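You operate a simulated robot arm through the tools that you are given. There is no shell and no other tool.

Carry out the task below with a simulated robot arm. There is one attempt and no reset: what you move stays moved.

## Task
Start the trainer: seal air, oil pump, oil heat, cooling, purge, start.
Fine: one push each, none refused, so wait for the lamps; leave the other controls alone.

The check looks at the end state, three seconds after you hand in, the way a careful person would. Anything else that was tipped, shoved, dropped, spilled or broken makes it a failure. A push-on lid holds only when it is set on centred and level and pressed home; a screw cap is set on level and turned clockwise until tight.

## Robot
A 7-joint arm with a three-finger gripper, fixed in place. Base frame: the origin is on the floor under the middle of its stand, x ahead of it, y to its left, z up. Units: m, rad, N and s.
It reaches about 1.342 m from its shoulder. Its first joint turns from -2.897 to 2.897 rad. Payload 2.69 kg.
Tool frame: the origin (TCP) lies between the finger pads and is the grasp point; the fingertips stand 0.03 m ahead of it; z points along the fingers, y is the line along which they close. The gripper opens to 0.128 m; its body begins 0.117 m behind the TCP.
Orientation is that of the tool frame in the base frame, as a unit quaternion [x, y, z, w]. With the fingers straight down and closing along the base's y, the tool's x points along the base's -x, its y along +y and its z along -z.

## Interface
- The arm moves only by the tool move_arm. Its argument "deltas" is a list of rows, each a list of 7 numbers: the turn, a rotation vector about the tool's x, y, z in degrees, then the shift along the tool's x, y, z in m, then the opening in per cent of the stroke, from 0 (shut) to 100 (fully open). In form: [[rx, ry, rz, x, y, z, gripper], ...]. A call has 1 to 20 rows; each row is the pose to reach, as a shift and turn from the pose commanded when the call began, along the tool's axes at that moment. Each row takes 0.2 s and may step no farther than 0.05 m and 0.15 rad from the row before; otherwise, or with a gripper value out of range, the whole call is refused. A pose out of reach is approached as far as the arm can. The call stops where the force on the tool passes 40 N (or 10 N more than at its start, if that is more) or the arm is blocked; 0.2 s more then pass. Each finger travels about 0.127 m/s and halts on what it meets, pressing with about 26 N; the grip force reading is that of the motor and also rises with nothing between the fingers. The clock runs only during rows and for 0.2 s after the last one: add rows that repeat a pose to give the fingers time. The reply holds the time, the measured pose of the TCP, the force on the tool along the base axes, the opening and the grip force, in the units named above and with some noise, with the torque about the TCP (base axes, N m) and any sound that the robot's microphone picked up, and new pictures: "views" is both (left out), scene, wrist or none.
- Cameras (640 x 400 px; columns grow to the right, rows downward): "scene" is fixed at [0.0505, -0.5016, 1.4417]; the picture's right is [0.61, -0.79, 0.00], its down [-0.53, -0.41, -0.74] and it looks along [0.59, 0.45, -0.67] (base axes); focal length 323 px, centre (320, 200). "wrist" rides on the gripper at [0.058, 0.054, -0.131] in the tool frame; the picture's right is [-0.68, 0.74, 0.00], its down [-0.62, -0.57, -0.55] and it looks along [-0.40, -0.37, 0.84] (tool axes); focal length 234 px, centre (320, 200). There is no depth. A picture from a camera that has moved, and an enlarged one, comes with that camera's place and axes in the base frame and with its lens.
- move_column(by): moves the trunk up (or, below 0, down) by that many m; the arm rides with it, the base frame stays. It gives what a move gives, with no picture.
- inspect(camera, box): a new picture of the part [left, top, right, bottom] of that camera's present view, enlarged. It takes no simulated time.
- finish_job(): hands the job in; it is judged then, once.

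Places have to be worked out from the pictures, the camera data and where the tool is seen. Open the gripper and draw the arm clear of the work before you hand the job in, unless the task says otherwise.

The tools are called as a command line: name --pt "numbers of a row" for each row, then --argument value for the rest, lists and objects as JSON in quotes. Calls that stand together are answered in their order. move_arm: Moves the arm, as the interface text tells. Its arguments: {"type":"object","properties":{"deltas":{"type":"array","items":{"type":"array","items":{"type":"number"}}},"views":{"type":"string","enum":["both","scene","wrist","none"]}},"required":["deltas"]} The other tools are called the same way: move_column (by) moves the trunk up or down; inspect (camera, box) takes an enlarged picture of a part of a camera's view; finish_job () hands the job in.

At the start:

```text
time: 0.0
tcp_pos: [0.6931, -0.0755, 0.9672]
tcp_rot: [0.0, 1.0, 0.0, 0.0]
wrist_force: [0.1, 0.2, 1.1]
moment: [-0.01, 0.04, 0.01]
finger_gap: 0.1281
grasp_force: 0.1
trunk travel left (down, up): [-0.15, 0.2]
```

scene: 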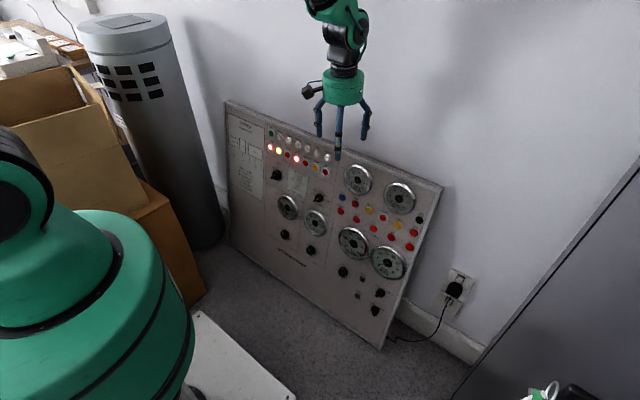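
wrist: 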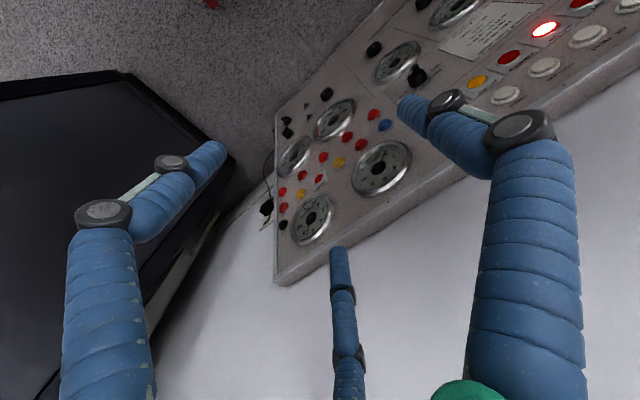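

I'll look closer at the panel to read its labels before moving anything.

inspect --camera "scene" --box '[220, 95, 340, 170]'

inspect --camera "scene" --box '[320, 150, 450, 260]'

inspect --camera "wrist" --box '[420, 0, 640, 140]'

inspect --camera "scene" --box '[220, 150, 340, 270]'

```text
5.33 times, centred on (280, 132) of scene
camera zoom: at [0.0505, -0.5016, 1.4417], right [0.61, -0.79, 0.0], down [-0.53, -0.41, -0.74], along [0.59, 0.45, -0.67], focal length 1725 px, centre (533, 560)
```

zoom: 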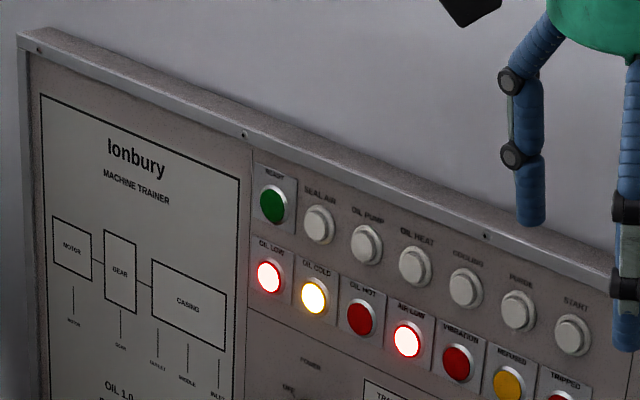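

```text
3.64 times, centred on (385, 205) of scene
camera zoom: at [0.0505, -0.5016, 1.4417], right [0.61, -0.79, 0.0], down [-0.53, -0.41, -0.74], along [0.59, 0.45, -0.67], focal length 1176 px, centre (84, 182)
```

zoom: 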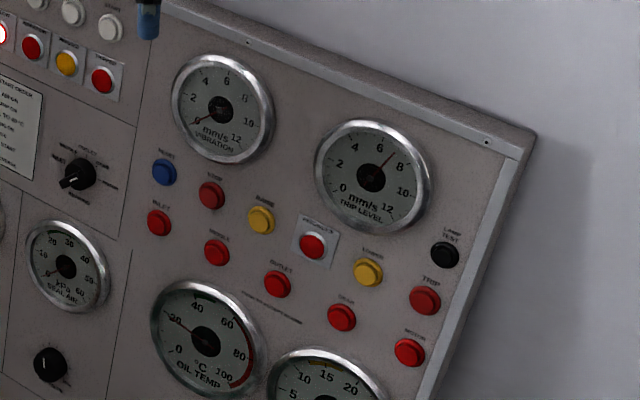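

```text
2.86 times, centred on (530, 70) of wrist
camera zoom: at [0.6358, -0.0214, 1.0985], right [0.68, 0.74, 0.0], down [0.62, -0.57, 0.55], along [0.4, -0.37, -0.84], focal length 669 px, centre (-280, 571)
```

zoom: 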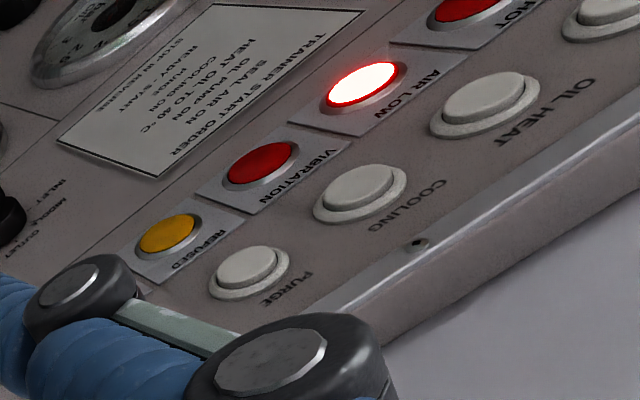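

```text
3.33 times, centred on (280, 210) of scene
camera zoom: at [0.0505, -0.5016, 1.4417], right [0.61, -0.79, 0.0], down [-0.53, -0.41, -0.74], along [0.59, 0.45, -0.67], focal length 1078 px, centre (453, 167)
```

zoom: 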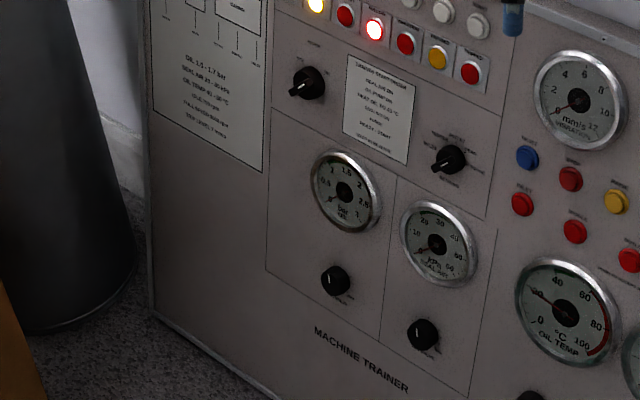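

Let me zoom in more on the placards and lamps to learn the start order and conditions.

inspect --camera "scene" --box '[280, 160, 312, 200]'

inspect --camera "scene" --box '[262, 125, 334, 170]'

inspect --camera "scene" --box '[226, 160, 270, 200]'

inspect --camera "scene" --box '[262, 160, 292, 185]'

inspect --camera "wrist" --box '[440, 0, 540, 62]'

inspect --camera "scene" --box '[300, 180, 340, 210]'

```text
10.00 times, centred on (296, 180) of scene
camera zoom: at [0.0505, -0.5016, 1.4417], right [0.61, -0.79, 0.0], down [-0.53, -0.41, -0.74], along [0.59, 0.45, -0.67], focal length 3234 px, centre (560, 400)
```

zoom: 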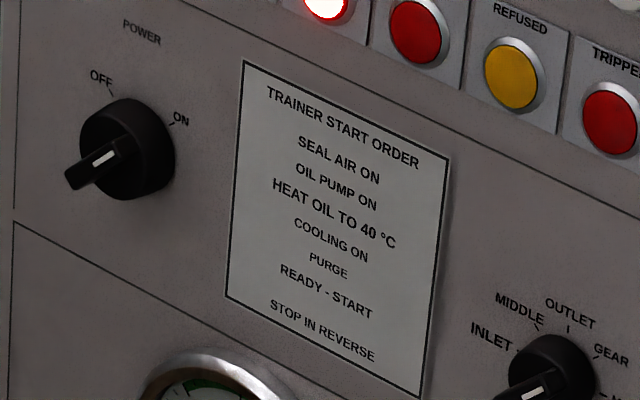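

```text
8.89 times, centred on (298, 148) of scene
camera zoom: at [0.0505, -0.5016, 1.4417], right [0.61, -0.79, 0.0], down [-0.53, -0.41, -0.74], along [0.59, 0.45, -0.67], focal length 2874 px, centre (516, 667)
```

zoom: 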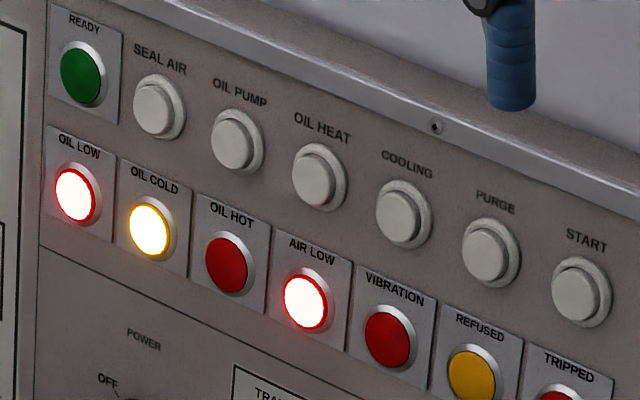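

```text
10.00 times, centred on (248, 180) of scene
camera zoom: at [0.0505, -0.5016, 1.4417], right [0.61, -0.79, 0.0], down [-0.53, -0.41, -0.74], along [0.59, 0.45, -0.67], focal length 3234 px, centre (1040, 400)
```

zoom: 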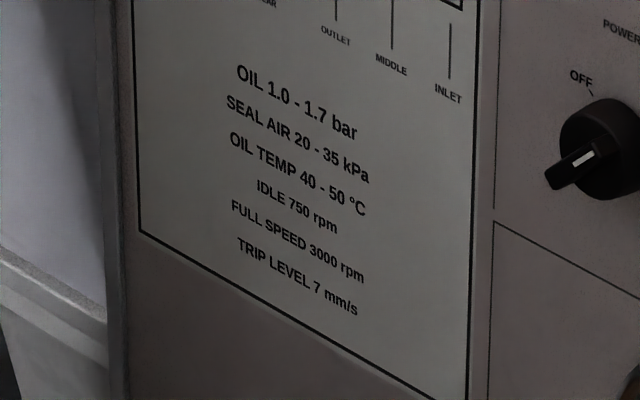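

```text
16.00 times, centred on (277, 172) of scene
camera zoom: at [0.0505, -0.5016, 1.4417], right [0.61, -0.79, 0.0], down [-0.53, -0.41, -0.74], along [0.59, 0.45, -0.67], focal length 5174 px, centre (1008, 640)
```

zoom: 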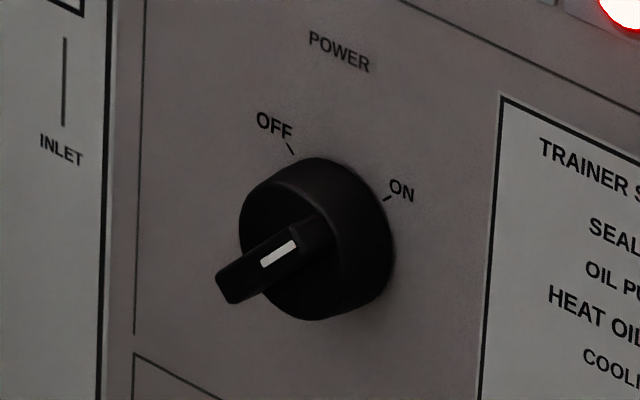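

```text
6.40 times, centred on (490, 31) of wrist
camera zoom: at [0.6358, -0.0214, 1.0985], right [0.68, 0.74, 0.0], down [0.62, -0.57, 0.55], along [0.4, -0.37, -0.84], focal length 1499 px, centre (-768, 1282)
```

zoom: 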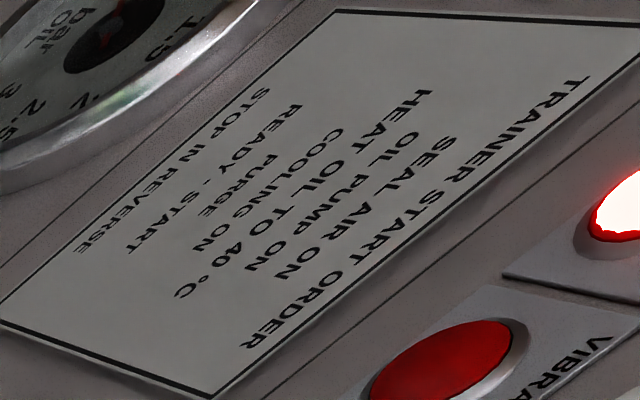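

```text
13.33 times, centred on (320, 195) of scene
camera zoom: at [0.0505, -0.5016, 1.4417], right [0.61, -0.79, 0.0], down [-0.53, -0.41, -0.74], along [0.59, 0.45, -0.67], focal length 4312 px, centre (320, 267)
```

zoom: 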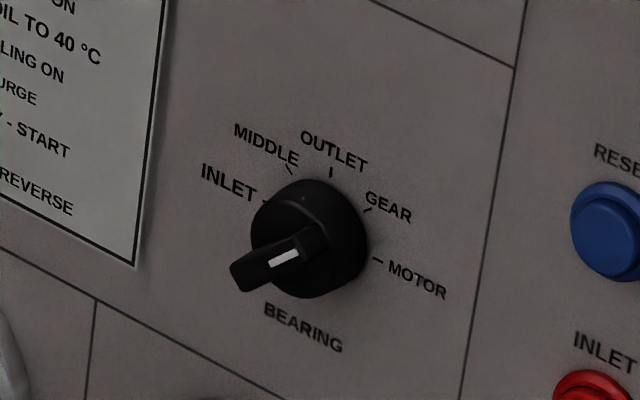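

Power is on, with AIR LOW, OIL LOW and OIL COLD lit. Triangulating the two views puts the white button row at about x≈0.83, z≈0.775. It runs along y with about 0.044 m spacing, on a panel leaning back roughly 10–13°. I'll close the fingers and pitch the tool to face the panel, staying well clear of it.

move_arm --pt "0 0 0 0.02 0 0 60" --pt "0 0 0 0.04 0 0 20" --pt "0 0 0 0.06 0 0 0" --pt "0 0 0 0.08 0 0 0" --pt "0 -7.8 0 0.08 0 0 0" --pt "0 -15.6 0 0.08 0 0 0" --pt "0 -23.4 0 0.08 0 0 0" --pt "0 -31.2 0 0.08 0 0 0" --pt "0 -39 0 0.08 0 0 0" --pt "0 -46.8 0 0.08 0 0 0" --pt "0 -54.6 0 0.08 0 0 0" --pt "0 -62.4 0 0.08 0 0 0" --pt "0 -70.2 0 0.08 0 0 0" --pt "0 -78 0 0.08 0 0 0" --pt "0 -78 0 0.08 0 0 0" --views "both"

```text
time: 3.2
tcp_pos: [0.6218, -0.0761, 0.9813]
tcp_rot: [0.014, 0.78, 0.018, 0.626]
wrist_force: [-0.1, 0.2, -1.1]
moment: [-0.01, 0.0, 0.0]
finger_gap: 0.002
grasp_force: 25.6
out of reach, approached as far as the arm can: row 10, 11, 13, 14, 15
trunk travel left (down, up): [-0.15, 0.2]
camera wrist: at [0.4815, -0.0205, 0.9552], right [0.15, 0.71, 0.69], down [-0.4, -0.6, 0.69], along [0.9, -0.38, 0.2], focal length 234 px, centre (320, 200)
```

scene: 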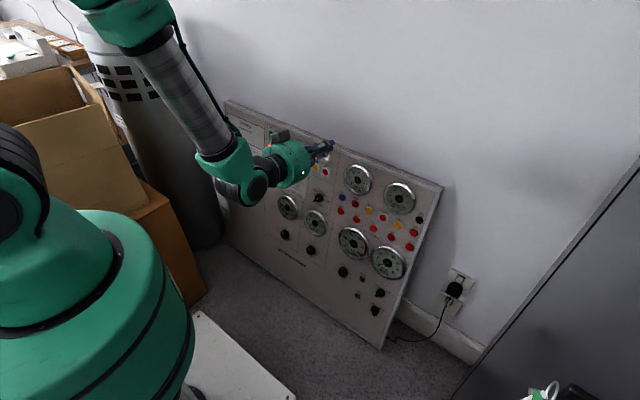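
wrist: 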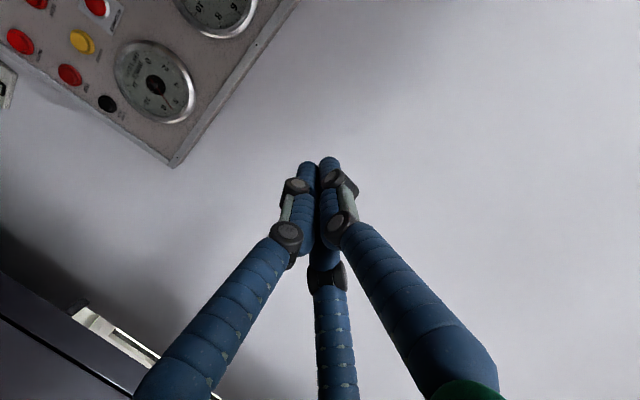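

The closed fingers form a compact tip. The wrist is near a limit with the arm this high and close, so I'll lower the trunk to flatten the forearm. The tool is still about 0.2 m from the panel.

move_column --by -0.15

inspect --camera "wrist" --box '[260, 130, 380, 205]'

```text
time: 5.0
tcp_pos: [0.6203, -0.0756, 0.8312]
tcp_rot: [0.014, 0.78, 0.019, 0.625]
wrist_force: [0.7, 0.2, -0.1]
moment: [0.03, 0.0, 0.01]
finger_gap: 0.0021
grasp_force: 26.1
trunk travel left (down, up): [0.0, 0.35]
```

```text
5.33 times, centred on (320, 168) of wrist
camera zoom: at [0.4813, -0.0203, 0.8057], right [0.15, 0.71, 0.69], down [-0.4, -0.6, 0.69], along [0.9, -0.38, 0.19], focal length 1249 px, centre (320, 373)
```

zoom: 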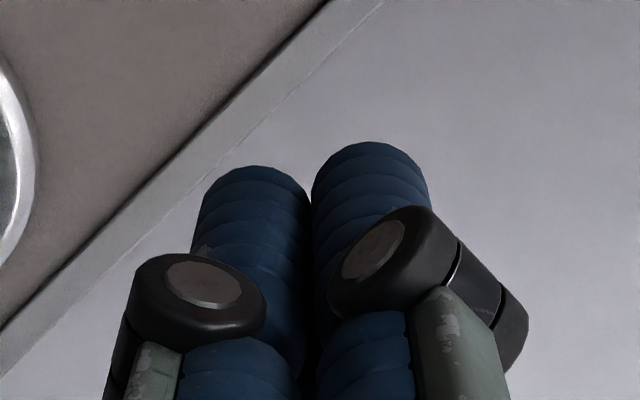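

The fingertips are flat cylinders about 14 mm across, touching each other. I'll slide left to sit in front of the button row, about 0.12 m back from the panel face, and take new pictures.

move_arm --pt "0 0 0 -0.001 0.0425 0.011 0" --pt "0 0 0 -0.002 0.085 0.022 0" --pt "0 0 0 -0.0035 0.1275 0.033 0" --pt "0 0 0 -0.005 0.17 0.045 0" --pt "0 0 0 -0.006 0.2125 0.056 0" --pt "0 0 0 -0.0071 0.2555 0.067 0" --pt "0 0 0 -0.0071 0.2555 0.067 0" --views "both"

```text
time: 6.5
tcp_pos: [0.7008, 0.0214, 0.8473]
tcp_rot: [-0.06, 0.779, 0.057, 0.622]
wrist_force: [-0.4, 0.3, 0.5]
moment: [0.0, 0.03, -0.03]
finger_gap: 0.0022
grasp_force: 25.8
out of reach, approached as far as the arm can: row 1, 2, 3, 4, 5, 6, 7
trunk travel left (down, up): [0.0, 0.35]
camera wrist: at [0.5537, 0.0514, 0.8203], right [0.03, 0.74, 0.67], down [-0.3, -0.63, 0.71], along [0.95, -0.22, 0.2], focal length 234 px, centre (320, 200)
```

scene: 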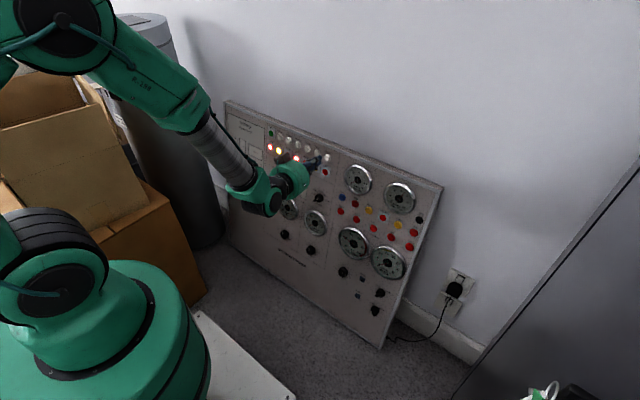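
wrist: 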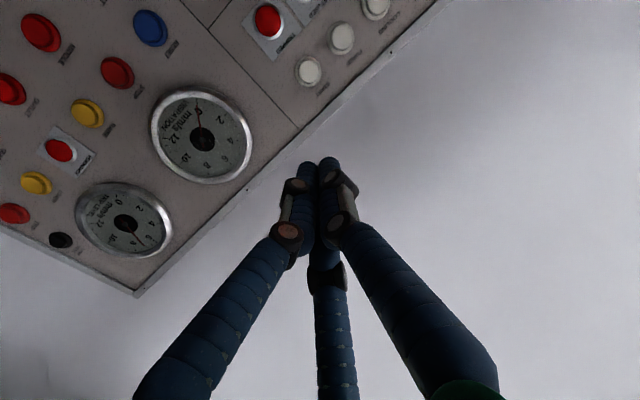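

The arm could not follow the near-horizontal pose: the forearm is steep and the wrist is at its bend limit. A tool pitched further down (about 35–40° below horizontal) should be reachable and can still push the buttons, with one fingertip leading. I'll pitch it back in place and see where the pose settles.

move_arm --pt "0 7 0 0 0 0 0" --pt "0 14 0 0 0 0 0" --pt "0 21 0 0 0 0 0" --pt "0 28 0 0 0 0 0" --pt "0 28 0 0 0 0 0" --pt "0 28 0 0 0 0 0" --pt "0 28 0 0 0 0 0" --views "both"

```text
time: 8.2
tcp_pos: [0.6958, 0.0183, 0.845]
tcp_rot: [-0.073, 0.906, 0.041, 0.414]
wrist_force: [-0.6, 0.0, -0.5]
moment: [0.02, 0.0, 0.03]
finger_gap: 0.0025
grasp_force: 26.4
trunk travel left (down, up): [0.0, 0.35]
camera wrist: at [0.5526, 0.0476, 0.887], right [0.32, 0.79, 0.52], down [0.08, -0.57, 0.82], along [0.95, -0.21, -0.25], focal length 234 px, centre (320, 200)
```

scene: 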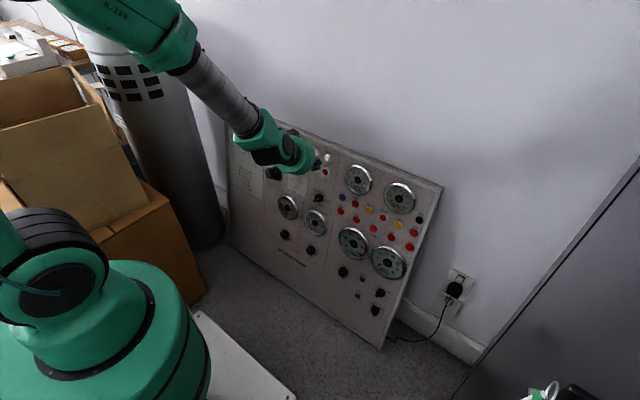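
wrist: 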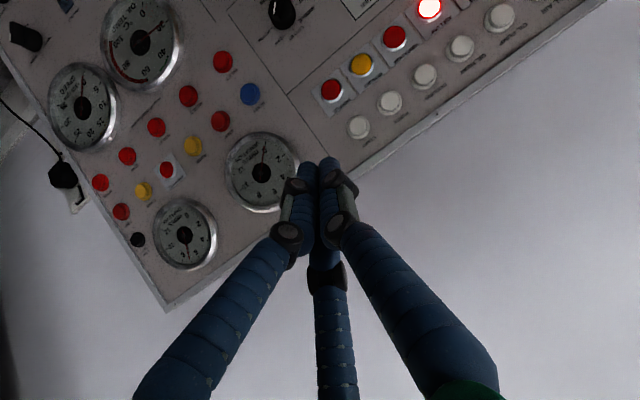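

Now I have a comfortable pose, with the tool about 41° below horizontal and yawed 10° left, and all six buttons are visible from the wrist. I'll zoom in to measure them accurately.

inspect --camera "wrist" --box '[310, 0, 550, 150]'

inspect --camera "wrist" --box '[40, 80, 280, 320]'

inspect --camera "scene" --box '[220, 100, 340, 200]'

```text
2.67 times, centred on (430, 75) of wrist
camera zoom: at [0.5526, 0.0476, 0.887], right [0.32, 0.79, 0.52], down [0.08, -0.57, 0.82], along [0.95, -0.21, -0.25], focal length 624 px, centre (27, 533)
```

zoom: 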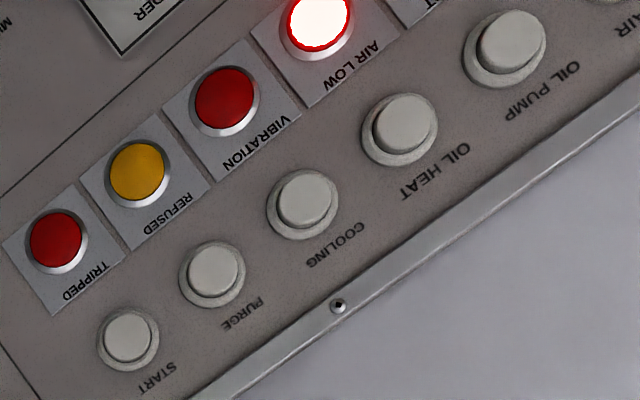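

```text
1.67 times, centred on (160, 200) of wrist
camera zoom: at [0.5526, 0.0476, 0.887], right [0.32, 0.79, 0.52], down [0.08, -0.57, 0.82], along [0.95, -0.21, -0.25], focal length 390 px, centre (587, 200)
```

zoom: 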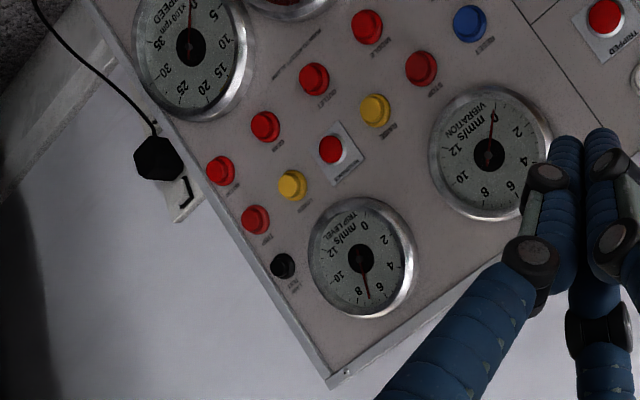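

```text
4.00 times, centred on (280, 150) of scene
camera zoom: at [0.0505, -0.5016, 1.4417], right [0.61, -0.79, 0.0], down [-0.53, -0.41, -0.74], along [0.59, 0.45, -0.67], focal length 1293 px, centre (480, 400)
```

zoom: 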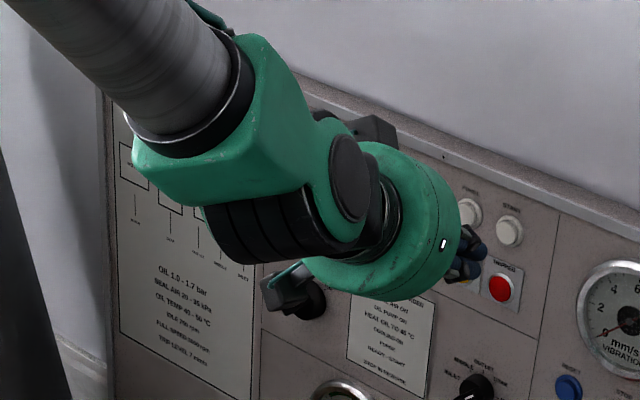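

Triangulating from both wrist views puts the cap faces at x≈0.840, z≈0.763, with y≈0.076 (START) rising by about 0.0474 per button to ≈0.313 (SEAL AIR). The panel leans about 10°. I'll move to a standoff about 5 cm in front of SEAL AIR with the current orientation.

move_arm --pt "0 0 0 -0.0031 0.04 0.0184 0" --pt "0 0 0 -0.0062 0.08 0.0368 0" --pt "0 0 0 -0.0093 0.12 0.0552 0" --pt "0 0 0 -0.0124 0.16 0.0736 0" --pt "0 0 0 -0.0155 0.2 0.092 0" --pt "0 0 0 -0.0186 0.24 0.1104 0" --pt "0 0 0 -0.0217 0.28 0.1288 0" --pt "0 0 0 -0.0217 0.28 0.1288 0" --views "both"

```text
time: 9.9
tcp_pos: [0.7499, 0.1883, 0.7834]
tcp_rot: [-0.117, 0.912, 0.063, 0.388]
wrist_force: [1.1, 0.2, -0.4]
moment: [0.0, -0.03, -0.03]
finger_gap: 0.0022
grasp_force: 25.8
out of reach, approached as far as the arm can: row 3, 4, 5, 6, 7, 8
trunk travel left (down, up): [0.0, 0.35]
camera wrist: at [0.6056, 0.2041, 0.8339], right [0.26, 0.82, 0.51], down [0.18, -0.56, 0.81], along [0.95, -0.12, -0.3], focal length 234 px, centre (320, 200)
```

scene: 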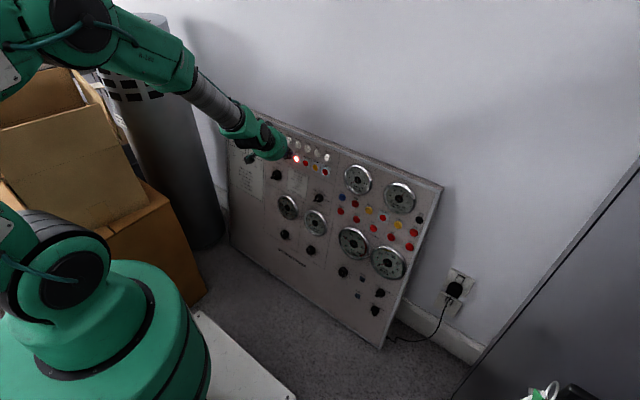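
wrist: 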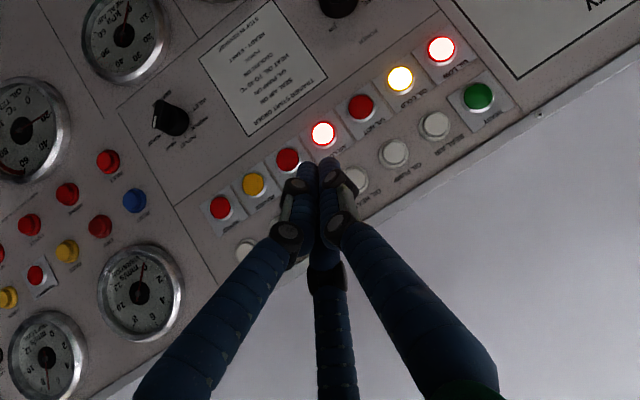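

The arm seems to lose freedom when the forearm and tool are nearly in line; only the base joint kept turning. I'll let the tool's yaw follow the arm's azimuth while continuing left to the SEAL AIR standoff.

move_arm --pt "-1.07 0.03 -1.04 -0.0066 0.0285 0.008 0" --pt "-2.15 0.07 -2.07 -0.0133 0.0569 0.0159 0" --pt "-3.2 0.1 -3.1 -0.02 0.0854 0.0239 0" --pt "-4.3 0.14 -4.15 -0.0266 0.1138 0.0318 0" --pt "-4.3 0.14 -4.15 -0.0266 0.1138 0.0318 0" --pt "-4.3 0.14 -4.15 -0.0266 0.1138 0.0318 0" --views "both"

```text
time: 11.3
tcp_pos: [0.755, 0.3044, 0.7834]
tcp_rot: [-0.17, 0.908, 0.09, 0.373]
wrist_force: [0.9, -0.5, 0.3]
moment: [-0.02, -0.01, 0.0]
finger_gap: 0.0019
grasp_force: 26.0
out of reach, approached as far as the arm can: row 4
trunk travel left (down, up): [0.0, 0.35]
camera wrist: at [0.6124, 0.3023, 0.8356], right [0.17, 0.84, 0.51], down [0.27, -0.54, 0.8], along [0.95, 0.0, -0.32], focal length 234 px, centre (320, 200)
```

scene: 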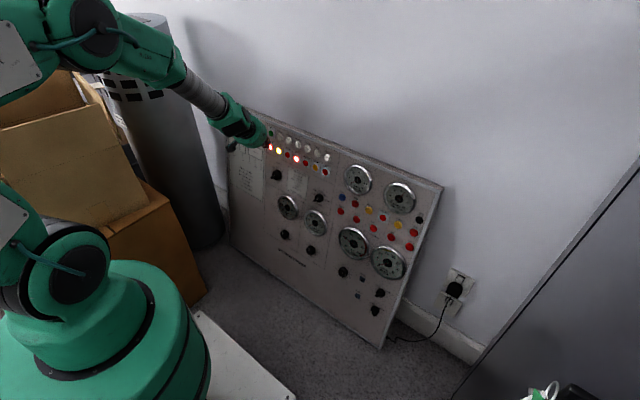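
wrist: 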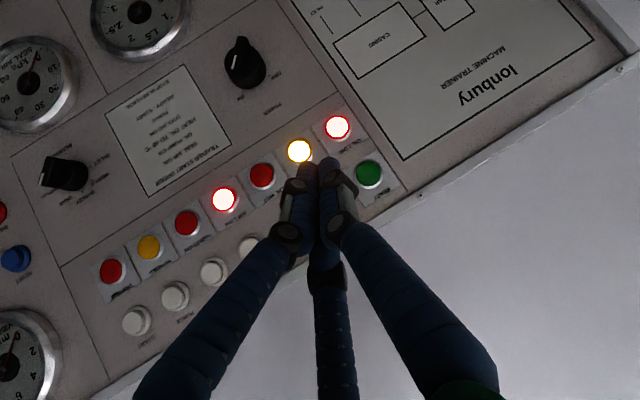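

I'm at the SEAL AIR standoff, about 5.5 cm from the cap, and the predicted button pixels match the picture within about 3 px. I'll move in along the panel normal by 3.5 cm with a 4 mm correction to the left, then check.

move_arm --pt "0 0 0 -0.0104 -0.0048 0.0134 0" --pt "0 0 0 -0.0207 -0.0095 0.0267 0" --pt "0 0 0 -0.0207 -0.0095 0.0267 0" --views "both"

inspect --camera "wrist" --box '[240, 110, 400, 260]'

inspect --camera "scene" --box '[220, 100, 340, 175]'

```text
time: 12.2
tcp_pos: [0.791, 0.3088, 0.7827]
tcp_rot: [-0.165, 0.905, 0.083, 0.383]
wrist_force: [-1.0, -0.3, 0.2]
moment: [0.0, -0.03, -0.01]
finger_gap: 0.0022
grasp_force: 25.6
trunk travel left (down, up): [0.0, 0.35]
camera wrist: at [0.6471, 0.3086, 0.8314], right [0.17, 0.84, 0.51], down [0.24, -0.53, 0.81], along [0.95, -0.02, -0.3], focal length 234 px, centre (320, 200)
```

scene: 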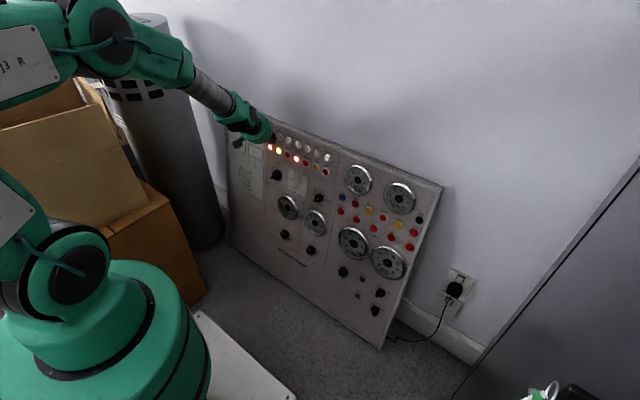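
wrist: 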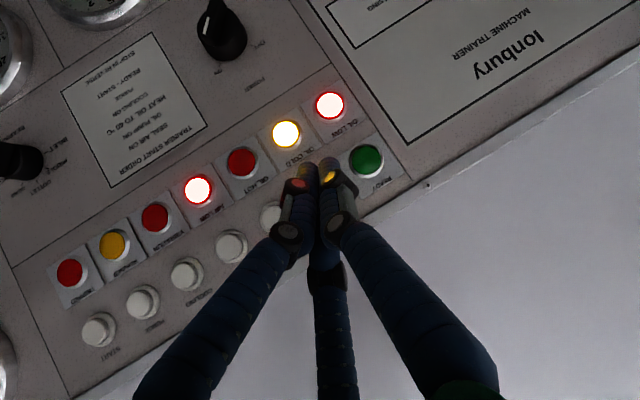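

```text
2.67 times, centred on (320, 185) of wrist
camera zoom: at [0.6471, 0.3086, 0.8314], right [0.17, 0.84, 0.51], down [0.24, -0.53, 0.81], along [0.95, -0.02, -0.3], focal length 624 px, centre (320, 240)
```

zoom: 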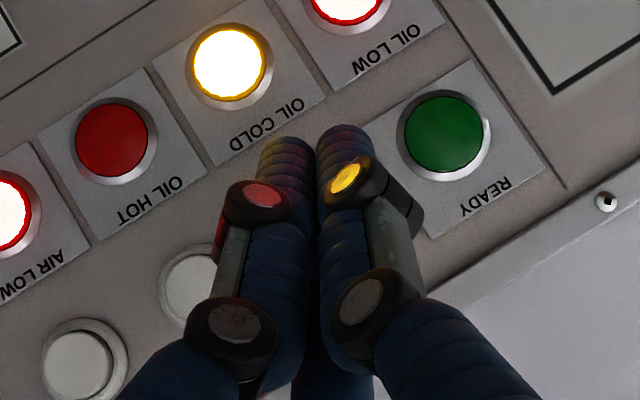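

```text
5.33 times, centred on (280, 138) of scene
camera zoom: at [0.0505, -0.5016, 1.4417], right [0.61, -0.79, 0.0], down [-0.53, -0.41, -0.74], along [0.59, 0.45, -0.67], focal length 1725 px, centre (533, 533)
```

zoom: 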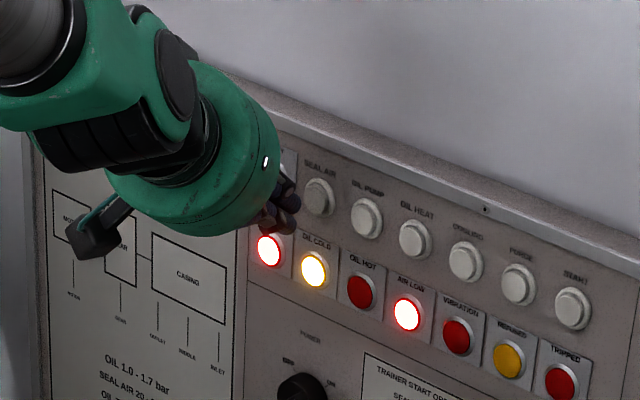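

The projected cap position matches the scene view exactly, and the leading fingertip edge is about 19 mm short of the cap and about 5 mm high. I'll close most of the gap while lowering slightly.

move_arm --pt "0 0 0 -0.0015 -0.0022 0.0063 0" --pt "0 0 0 -0.0029 -0.0044 0.0125 0" --pt "0 0 0 -0.0029 -0.0044 0.0125 0" --views "none"

inspect --camera "scene" --box '[250, 120, 314, 160]'

inspect --camera "wrist" --box '[240, 110, 400, 260]'

```text
time: 12.9
tcp_pos: [0.8023, 0.3084, 0.7755]
tcp_rot: [-0.166, 0.905, 0.084, 0.384]
wrist_force: [0.6, 0.3, -0.2]
moment: [-0.02, -0.01, -0.06]
finger_gap: 0.0021
grasp_force: 25.9
trunk travel left (down, up): [0.0, 0.35]
```

```text
10.00 times, centred on (282, 140) of scene
camera zoom: at [0.0505, -0.5016, 1.4417], right [0.61, -0.79, 0.0], down [-0.53, -0.41, -0.74], along [0.59, 0.45, -0.67], focal length 3234 px, centre (700, 800)
```

zoom: 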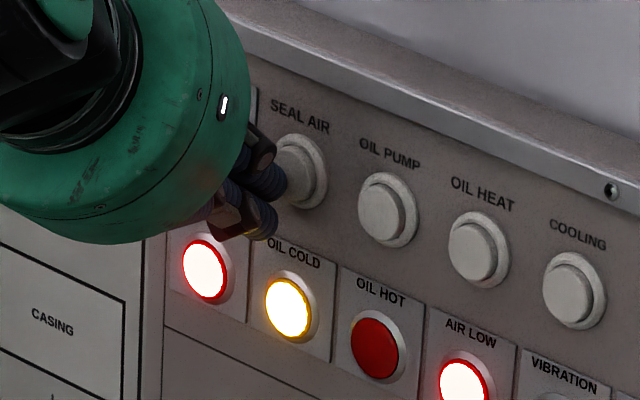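

```text
2.67 times, centred on (320, 185) of wrist
camera zoom: at [0.659, 0.3089, 0.8252], right [0.17, 0.84, 0.51], down [0.24, -0.53, 0.81], along [0.96, -0.02, -0.3], focal length 624 px, centre (320, 240)
```

zoom: 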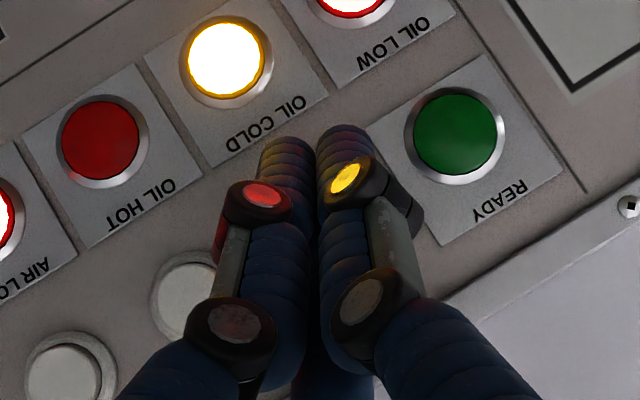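

The leading fingertip edge lines up with the SEAL AIR cap, with about 7 mm left to go. I'll advance in small steps along the panel normal and watch the force.

move_arm --pt "0 0 0 -0.0021 -0.0014 0.0031 0" --pt "0 0 0 -0.0031 -0.0022 0.0047 0" --pt "0 0 0 -0.0041 -0.0029 0.0062 0" --views "none"

inspect --camera "scene" --box '[250, 120, 314, 160]'

```text
time: 13.8
tcp_pos: [0.8102, 0.3082, 0.7742]
tcp_rot: [-0.164, 0.905, 0.083, 0.383]
wrist_force: [-10.7, 0.7, -0.8]
moment: [-0.05, 0.07, 0.07]
finger_gap: 0.0023
grasp_force: 25.4
trunk travel left (down, up): [0.0, 0.35]
heard: click
```

```text
10.00 times, centred on (282, 140) of scene
camera zoom: at [0.0505, -0.5016, 1.4417], right [0.61, -0.79, 0.0], down [-0.53, -0.41, -0.74], along [0.59, 0.45, -0.67], focal length 3234 px, centre (700, 800)
```

zoom: 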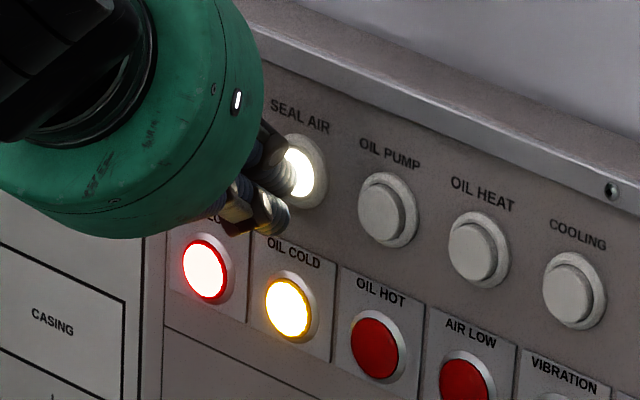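

Click heard: SEAL AIR is lit and AIR LOW has gone out. I'll retreat 25 mm along the normal and shift over in front of OIL PUMP, with a small yaw to keep the arm comfortable.

move_arm --pt "0 0 0 0.0065 0.0045 -0.0097 0" --pt "0 0 0 0.0129 0.009 -0.0194 0" --pt "0.7 -0.02 0.7 0.0165 -0.0052 -0.0236 0" --pt "1.4 -0.05 1.4 0.02 -0.0193 -0.0278 0" --pt "2.16 -0.07 2.07 0.0236 -0.0335 -0.032 0" --pt "2.16 -0.07 2.07 0.0236 -0.0335 -0.032 0" --views "wrist"

inspect --camera "scene" --box '[250, 120, 346, 180]'

```text
time: 15.2
tcp_pos: [0.7852, 0.264, 0.7801]
tcp_rot: [-0.142, 0.909, 0.075, 0.384]
wrist_force: [-0.1, 0.0, -0.5]
moment: [-0.02, -0.01, -0.02]
finger_gap: 0.0022
grasp_force: 25.9
trunk travel left (down, up): [0.0, 0.35]
camera wrist: at [0.6415, 0.2697, 0.8302], right [0.22, 0.83, 0.51], down [0.22, -0.55, 0.81], along [0.95, -0.06, -0.3], focal length 234 px, centre (320, 200)
```

wrist: 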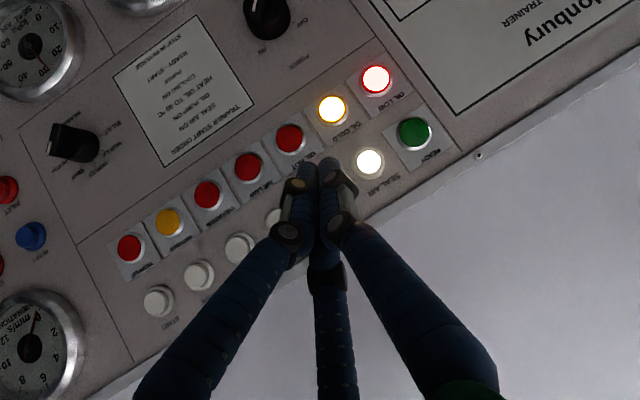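

```text
6.67 times, centred on (298, 150) of scene
camera zoom: at [0.0505, -0.5016, 1.4417], right [0.61, -0.79, 0.0], down [-0.53, -0.41, -0.74], along [0.59, 0.45, -0.67], focal length 2156 px, centre (467, 533)
```

zoom: 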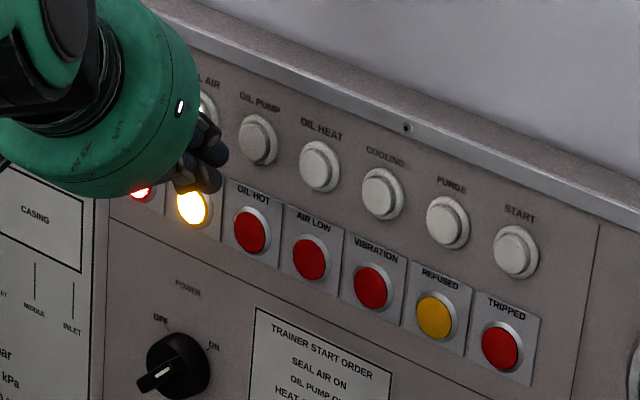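

AIR LOW is out, nothing was refused, and the tip is about 24 mm in front of OIL PUMP. I'll press it in small steps along the panel normal, ending about 3 mm past expected contact.

move_arm --pt "0 0 0 -0.0058 -0.0043 0.0097 0" --pt "0 0 0 -0.0097 -0.0073 0.0162 0" --pt "0 0 0 -0.0115 -0.0084 0.019 0" --pt "0 0 0 -0.0126 -0.0091 0.0206 0" --pt "0 0 0 -0.0136 -0.0097 0.0222 0" --views "none"

inspect --camera "scene" --box '[250, 120, 346, 180]'

```text
time: 16.4
tcp_pos: [0.8112, 0.261, 0.7738]
tcp_rot: [-0.141, 0.909, 0.073, 0.386]
wrist_force: [-15.5, 4.8, 7.1]
moment: [0.06, -0.1, 0.17]
finger_gap: 0.0019
grasp_force: 26.5
trunk travel left (down, up): [0.0, 0.35]
heard: click
```

```text
6.67 times, centred on (298, 150) of scene
camera zoom: at [0.0505, -0.5016, 1.4417], right [0.61, -0.79, 0.0], down [-0.53, -0.41, -0.74], along [0.59, 0.45, -0.67], focal length 2156 px, centre (467, 533)
```

zoom: 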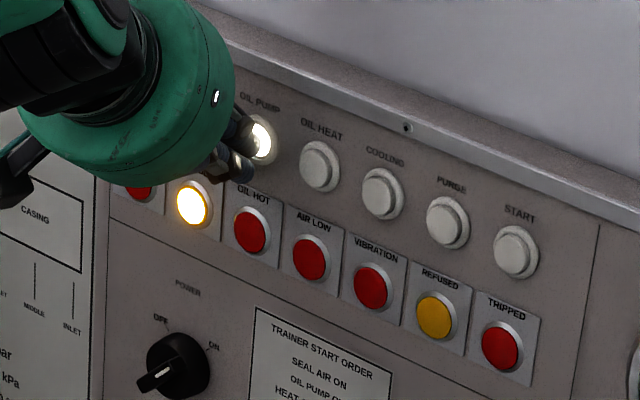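

OIL PUMP clicked and lit, and OIL LOW has gone out. I'll back off and shift across to OIL HEAT.

move_arm --pt "0 0 0 0.0066 0.004 -0.0098 0" --pt "0 0 0 0.0132 0.0079 -0.0197 0" --pt "0.72 -0.03 0.69 0.0162 -0.0063 -0.0234 0" --pt "1.44 -0.05 1.39 0.0192 -0.0206 -0.027 0" --pt "2.16 -0.08 2.08 0.0222 -0.0348 -0.0307 0" --pt "2.16 -0.08 2.08 0.0222 -0.0348 -0.0307 0" --views "wrist"

inspect --camera "scene" --box '[250, 120, 346, 180]'

```text
time: 17.8
tcp_pos: [0.7878, 0.215, 0.7784]
tcp_rot: [-0.118, 0.913, 0.065, 0.386]
wrist_force: [0.0, -0.1, -0.1]
moment: [0.0, -0.04, 0.01]
finger_gap: 0.0024
grasp_force: 26.2
trunk travel left (down, up): [0.0, 0.35]
camera wrist: at [0.6444, 0.2301, 0.8286], right [0.26, 0.82, 0.51], down [0.19, -0.56, 0.81], along [0.95, -0.11, -0.3], focal length 234 px, centre (320, 200)
```

wrist: 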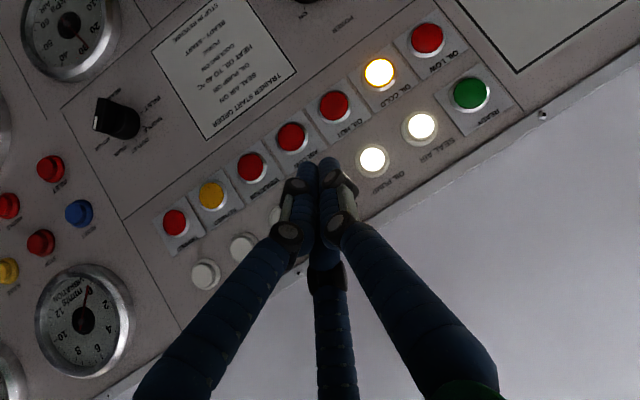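

```text
6.67 times, centred on (298, 150) of scene
camera zoom: at [0.0505, -0.5016, 1.4417], right [0.61, -0.79, 0.0], down [-0.53, -0.41, -0.74], along [0.59, 0.45, -0.67], focal length 2156 px, centre (467, 533)
```

zoom: 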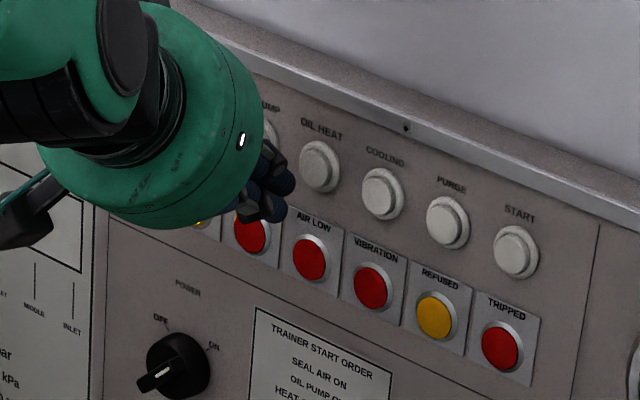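

SEAL AIR and OIL PUMP are lit, OIL LOW and AIR LOW are out, and nothing was refused. I'm about 21 mm in front of OIL HEAT, so I'll press it.

move_arm --pt "0 0 0 -0.0055 -0.002 0.0082 0" --pt "0 0 0 -0.0099 -0.0034 0.0147 0" --pt "0 0 0 -0.0113 -0.0041 0.0167 0" --pt "0 0 0 -0.0124 -0.0046 0.0183 0" --pt "0 0 0 -0.0134 -0.0051 0.0199 0" --views "none"

inspect --camera "scene" --box '[250, 120, 346, 180]'

```text
time: 18.9
tcp_pos: [0.8089, 0.2183, 0.774]
tcp_rot: [-0.117, 0.912, 0.063, 0.387]
wrist_force: [-12.8, 1.6, 3.4]
moment: [0.05, 0.0, 0.05]
finger_gap: 0.0021
grasp_force: 26.1
trunk travel left (down, up): [0.0, 0.35]
heard: click
```

```text
6.67 times, centred on (298, 150) of scene
camera zoom: at [0.0505, -0.5016, 1.4417], right [0.61, -0.79, 0.0], down [-0.53, -0.41, -0.74], along [0.59, 0.45, -0.67], focal length 2156 px, centre (467, 533)
```

zoom: 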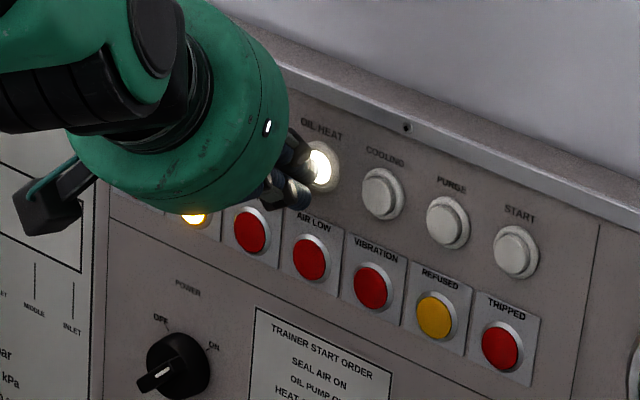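

OIL HEAT clicked and lit. I'll back off, shift to face COOLING, and wait there for OIL COLD to go out.

move_arm --pt "0 0 0 0.0068 0.0034 -0.01 0" --pt "0 0 0 0.0135 0.0067 -0.02 0" --pt "0.72 -0.03 0.7 0.0162 -0.0089 -0.0234 0" --pt "1.44 -0.05 1.39 0.0188 -0.0244 -0.0268 0" --pt "2.16 -0.08 2.09 0.0215 -0.04 -0.0302 0" --pt "2.16 -0.08 2.09 0.0215 -0.04 -0.0302 0" --pt "2.16 -0.08 2.09 0.0215 -0.04 -0.0302 0" --pt "2.16 -0.08 2.09 0.0215 -0.04 -0.0302 0" --views "wrist"

inspect --camera "scene" --box '[330, 215, 410, 290]'

inspect --camera "scene" --box '[250, 120, 346, 180]'

```text
time: 20.8
tcp_pos: [0.7875, 0.1699, 0.7794]
tcp_rot: [-0.094, 0.915, 0.055, 0.388]
wrist_force: [0.8, 0.3, -0.2]
moment: [-0.01, 0.02, -0.02]
finger_gap: 0.0021
grasp_force: 26.1
trunk travel left (down, up): [0.0, 0.35]
camera wrist: at [0.6446, 0.1915, 0.8289], right [0.3, 0.81, 0.51], down [0.16, -0.57, 0.81], along [0.94, -0.16, -0.3], focal length 234 px, centre (320, 200)
```

wrist: 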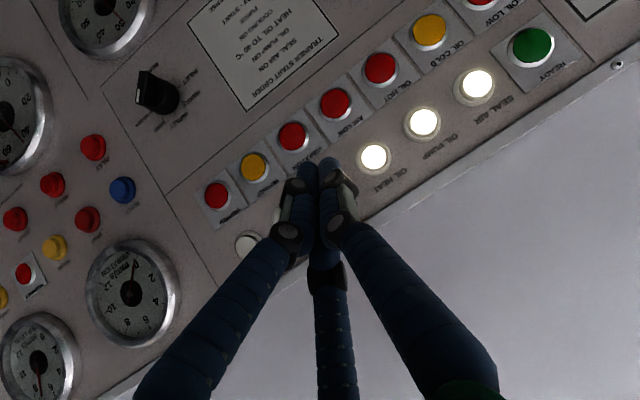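

```text
5.33 times, centred on (370, 252) of scene
camera zoom: at [0.0505, -0.5016, 1.4417], right [0.61, -0.79, 0.0], down [-0.53, -0.41, -0.74], along [0.59, 0.45, -0.67], focal length 1725 px, centre (53, -80)
```

zoom: 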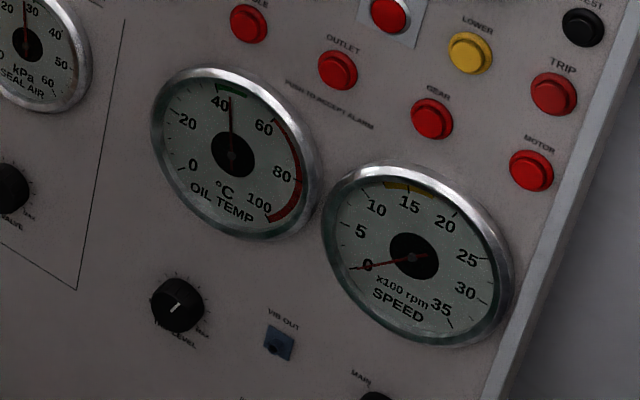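

```text
6.67 times, centred on (298, 150) of scene
camera zoom: at [0.0505, -0.5016, 1.4417], right [0.61, -0.79, 0.0], down [-0.53, -0.41, -0.74], along [0.59, 0.45, -0.67], focal length 2156 px, centre (467, 533)
```

zoom: 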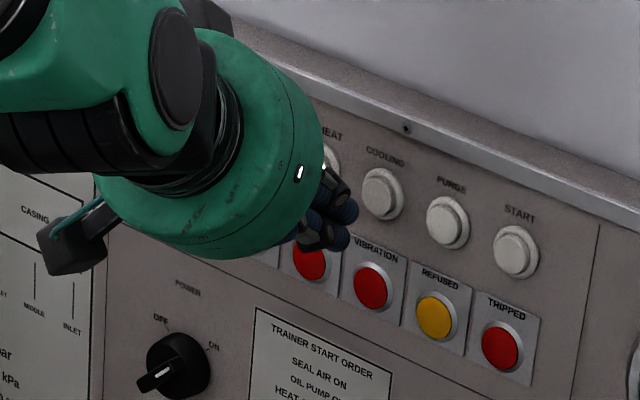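

OIL COLD is out and the oil temperature is about 43 °C, inside the green band. The tip is about 22 mm in front of COOLING, so I'll press it now.

move_arm --pt "0 0 0 -0.0061 -0.0026 0.01 0" --pt "0 0 0 -0.0102 -0.0043 0.0169 0" --pt "0 0 0 -0.0117 -0.0049 0.0191 0" --pt "0 0 0 -0.0128 -0.0053 0.0207 0" --views "none"

inspect --camera "scene" --box '[250, 120, 346, 180]'

inspect --camera "scene" --box '[330, 215, 410, 290]'

```text
time: 21.8
tcp_pos: [0.8112, 0.1698, 0.7733]
tcp_rot: [-0.093, 0.915, 0.053, 0.39]
wrist_force: [-16.1, 3.7, 6.8]
moment: [0.03, -0.06, 0.08]
finger_gap: 0.0018
grasp_force: 26.2
trunk travel left (down, up): [0.0, 0.35]
heard: click
```

```text
6.67 times, centred on (298, 150) of scene
camera zoom: at [0.0505, -0.5016, 1.4417], right [0.61, -0.79, 0.0], down [-0.53, -0.41, -0.74], along [0.59, 0.45, -0.67], focal length 2156 px, centre (467, 533)
```

zoom: 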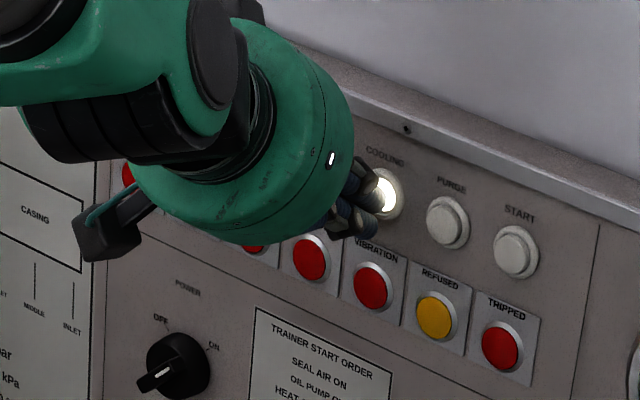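

```text
5.33 times, centred on (370, 252) of scene
camera zoom: at [0.0505, -0.5016, 1.4417], right [0.61, -0.79, 0.0], down [-0.53, -0.41, -0.74], along [0.59, 0.45, -0.67], focal length 1725 px, centre (53, -80)
```

zoom: 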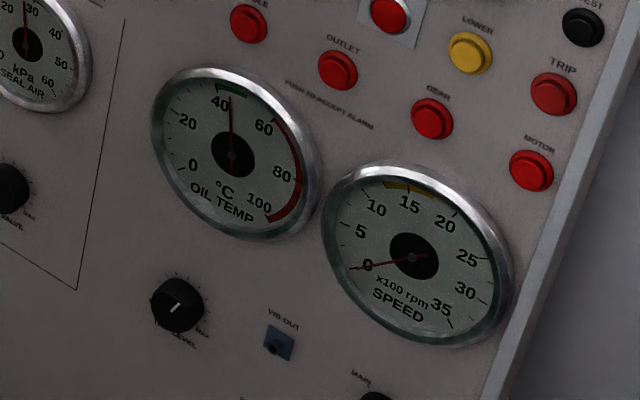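

COOLING clicked and lit, and the temperature is holding at about 43 °C. I'll back off and shift to face PURGE.

move_arm --pt "0 0 0 0.0068 0.0027 -0.0101 0" --pt "0 0 0 0.0136 0.0054 -0.0202 0" --pt "0.72 -0.03 0.7 0.0156 -0.0097 -0.0229 0" --pt "1.44 -0.05 1.39 0.0176 -0.0247 -0.0255 0" --pt "2.16 -0.08 2.08 0.0196 -0.0398 -0.0282 0" --pt "2.16 -0.08 2.08 0.0196 -0.0398 -0.0282 0" --views "wrist"

inspect --camera "scene" --box '[250, 120, 346, 180]'

```text
time: 23.1
tcp_pos: [0.7868, 0.1235, 0.7795]
tcp_rot: [-0.069, 0.917, 0.044, 0.391]
wrist_force: [0.4, -0.7, -0.2]
moment: [-0.01, 0.0, -0.01]
finger_gap: 0.0022
grasp_force: 26.0
trunk travel left (down, up): [0.0, 0.35]
camera wrist: at [0.6459, 0.1529, 0.8288], right [0.34, 0.79, 0.51], down [0.13, -0.57, 0.81], along [0.93, -0.21, -0.3], focal length 234 px, centre (320, 200)
```

wrist: 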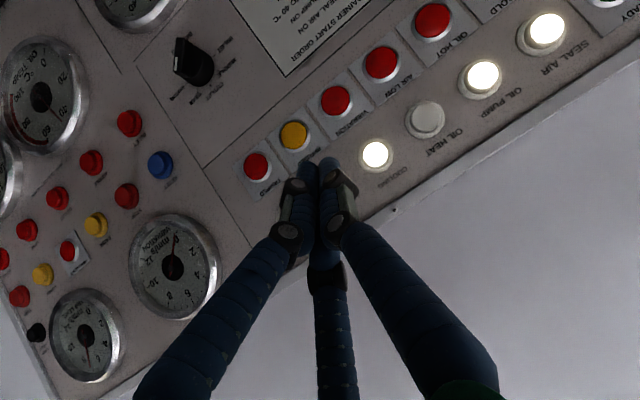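

```text
6.67 times, centred on (298, 150) of scene
camera zoom: at [0.0505, -0.5016, 1.4417], right [0.61, -0.79, 0.0], down [-0.53, -0.41, -0.74], along [0.59, 0.45, -0.67], focal length 2156 px, centre (467, 533)
```

zoom: 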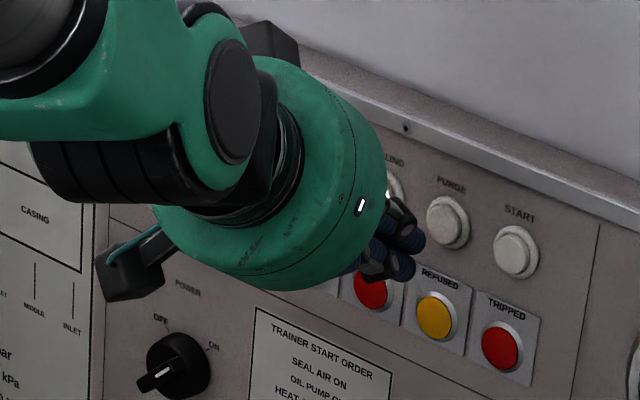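

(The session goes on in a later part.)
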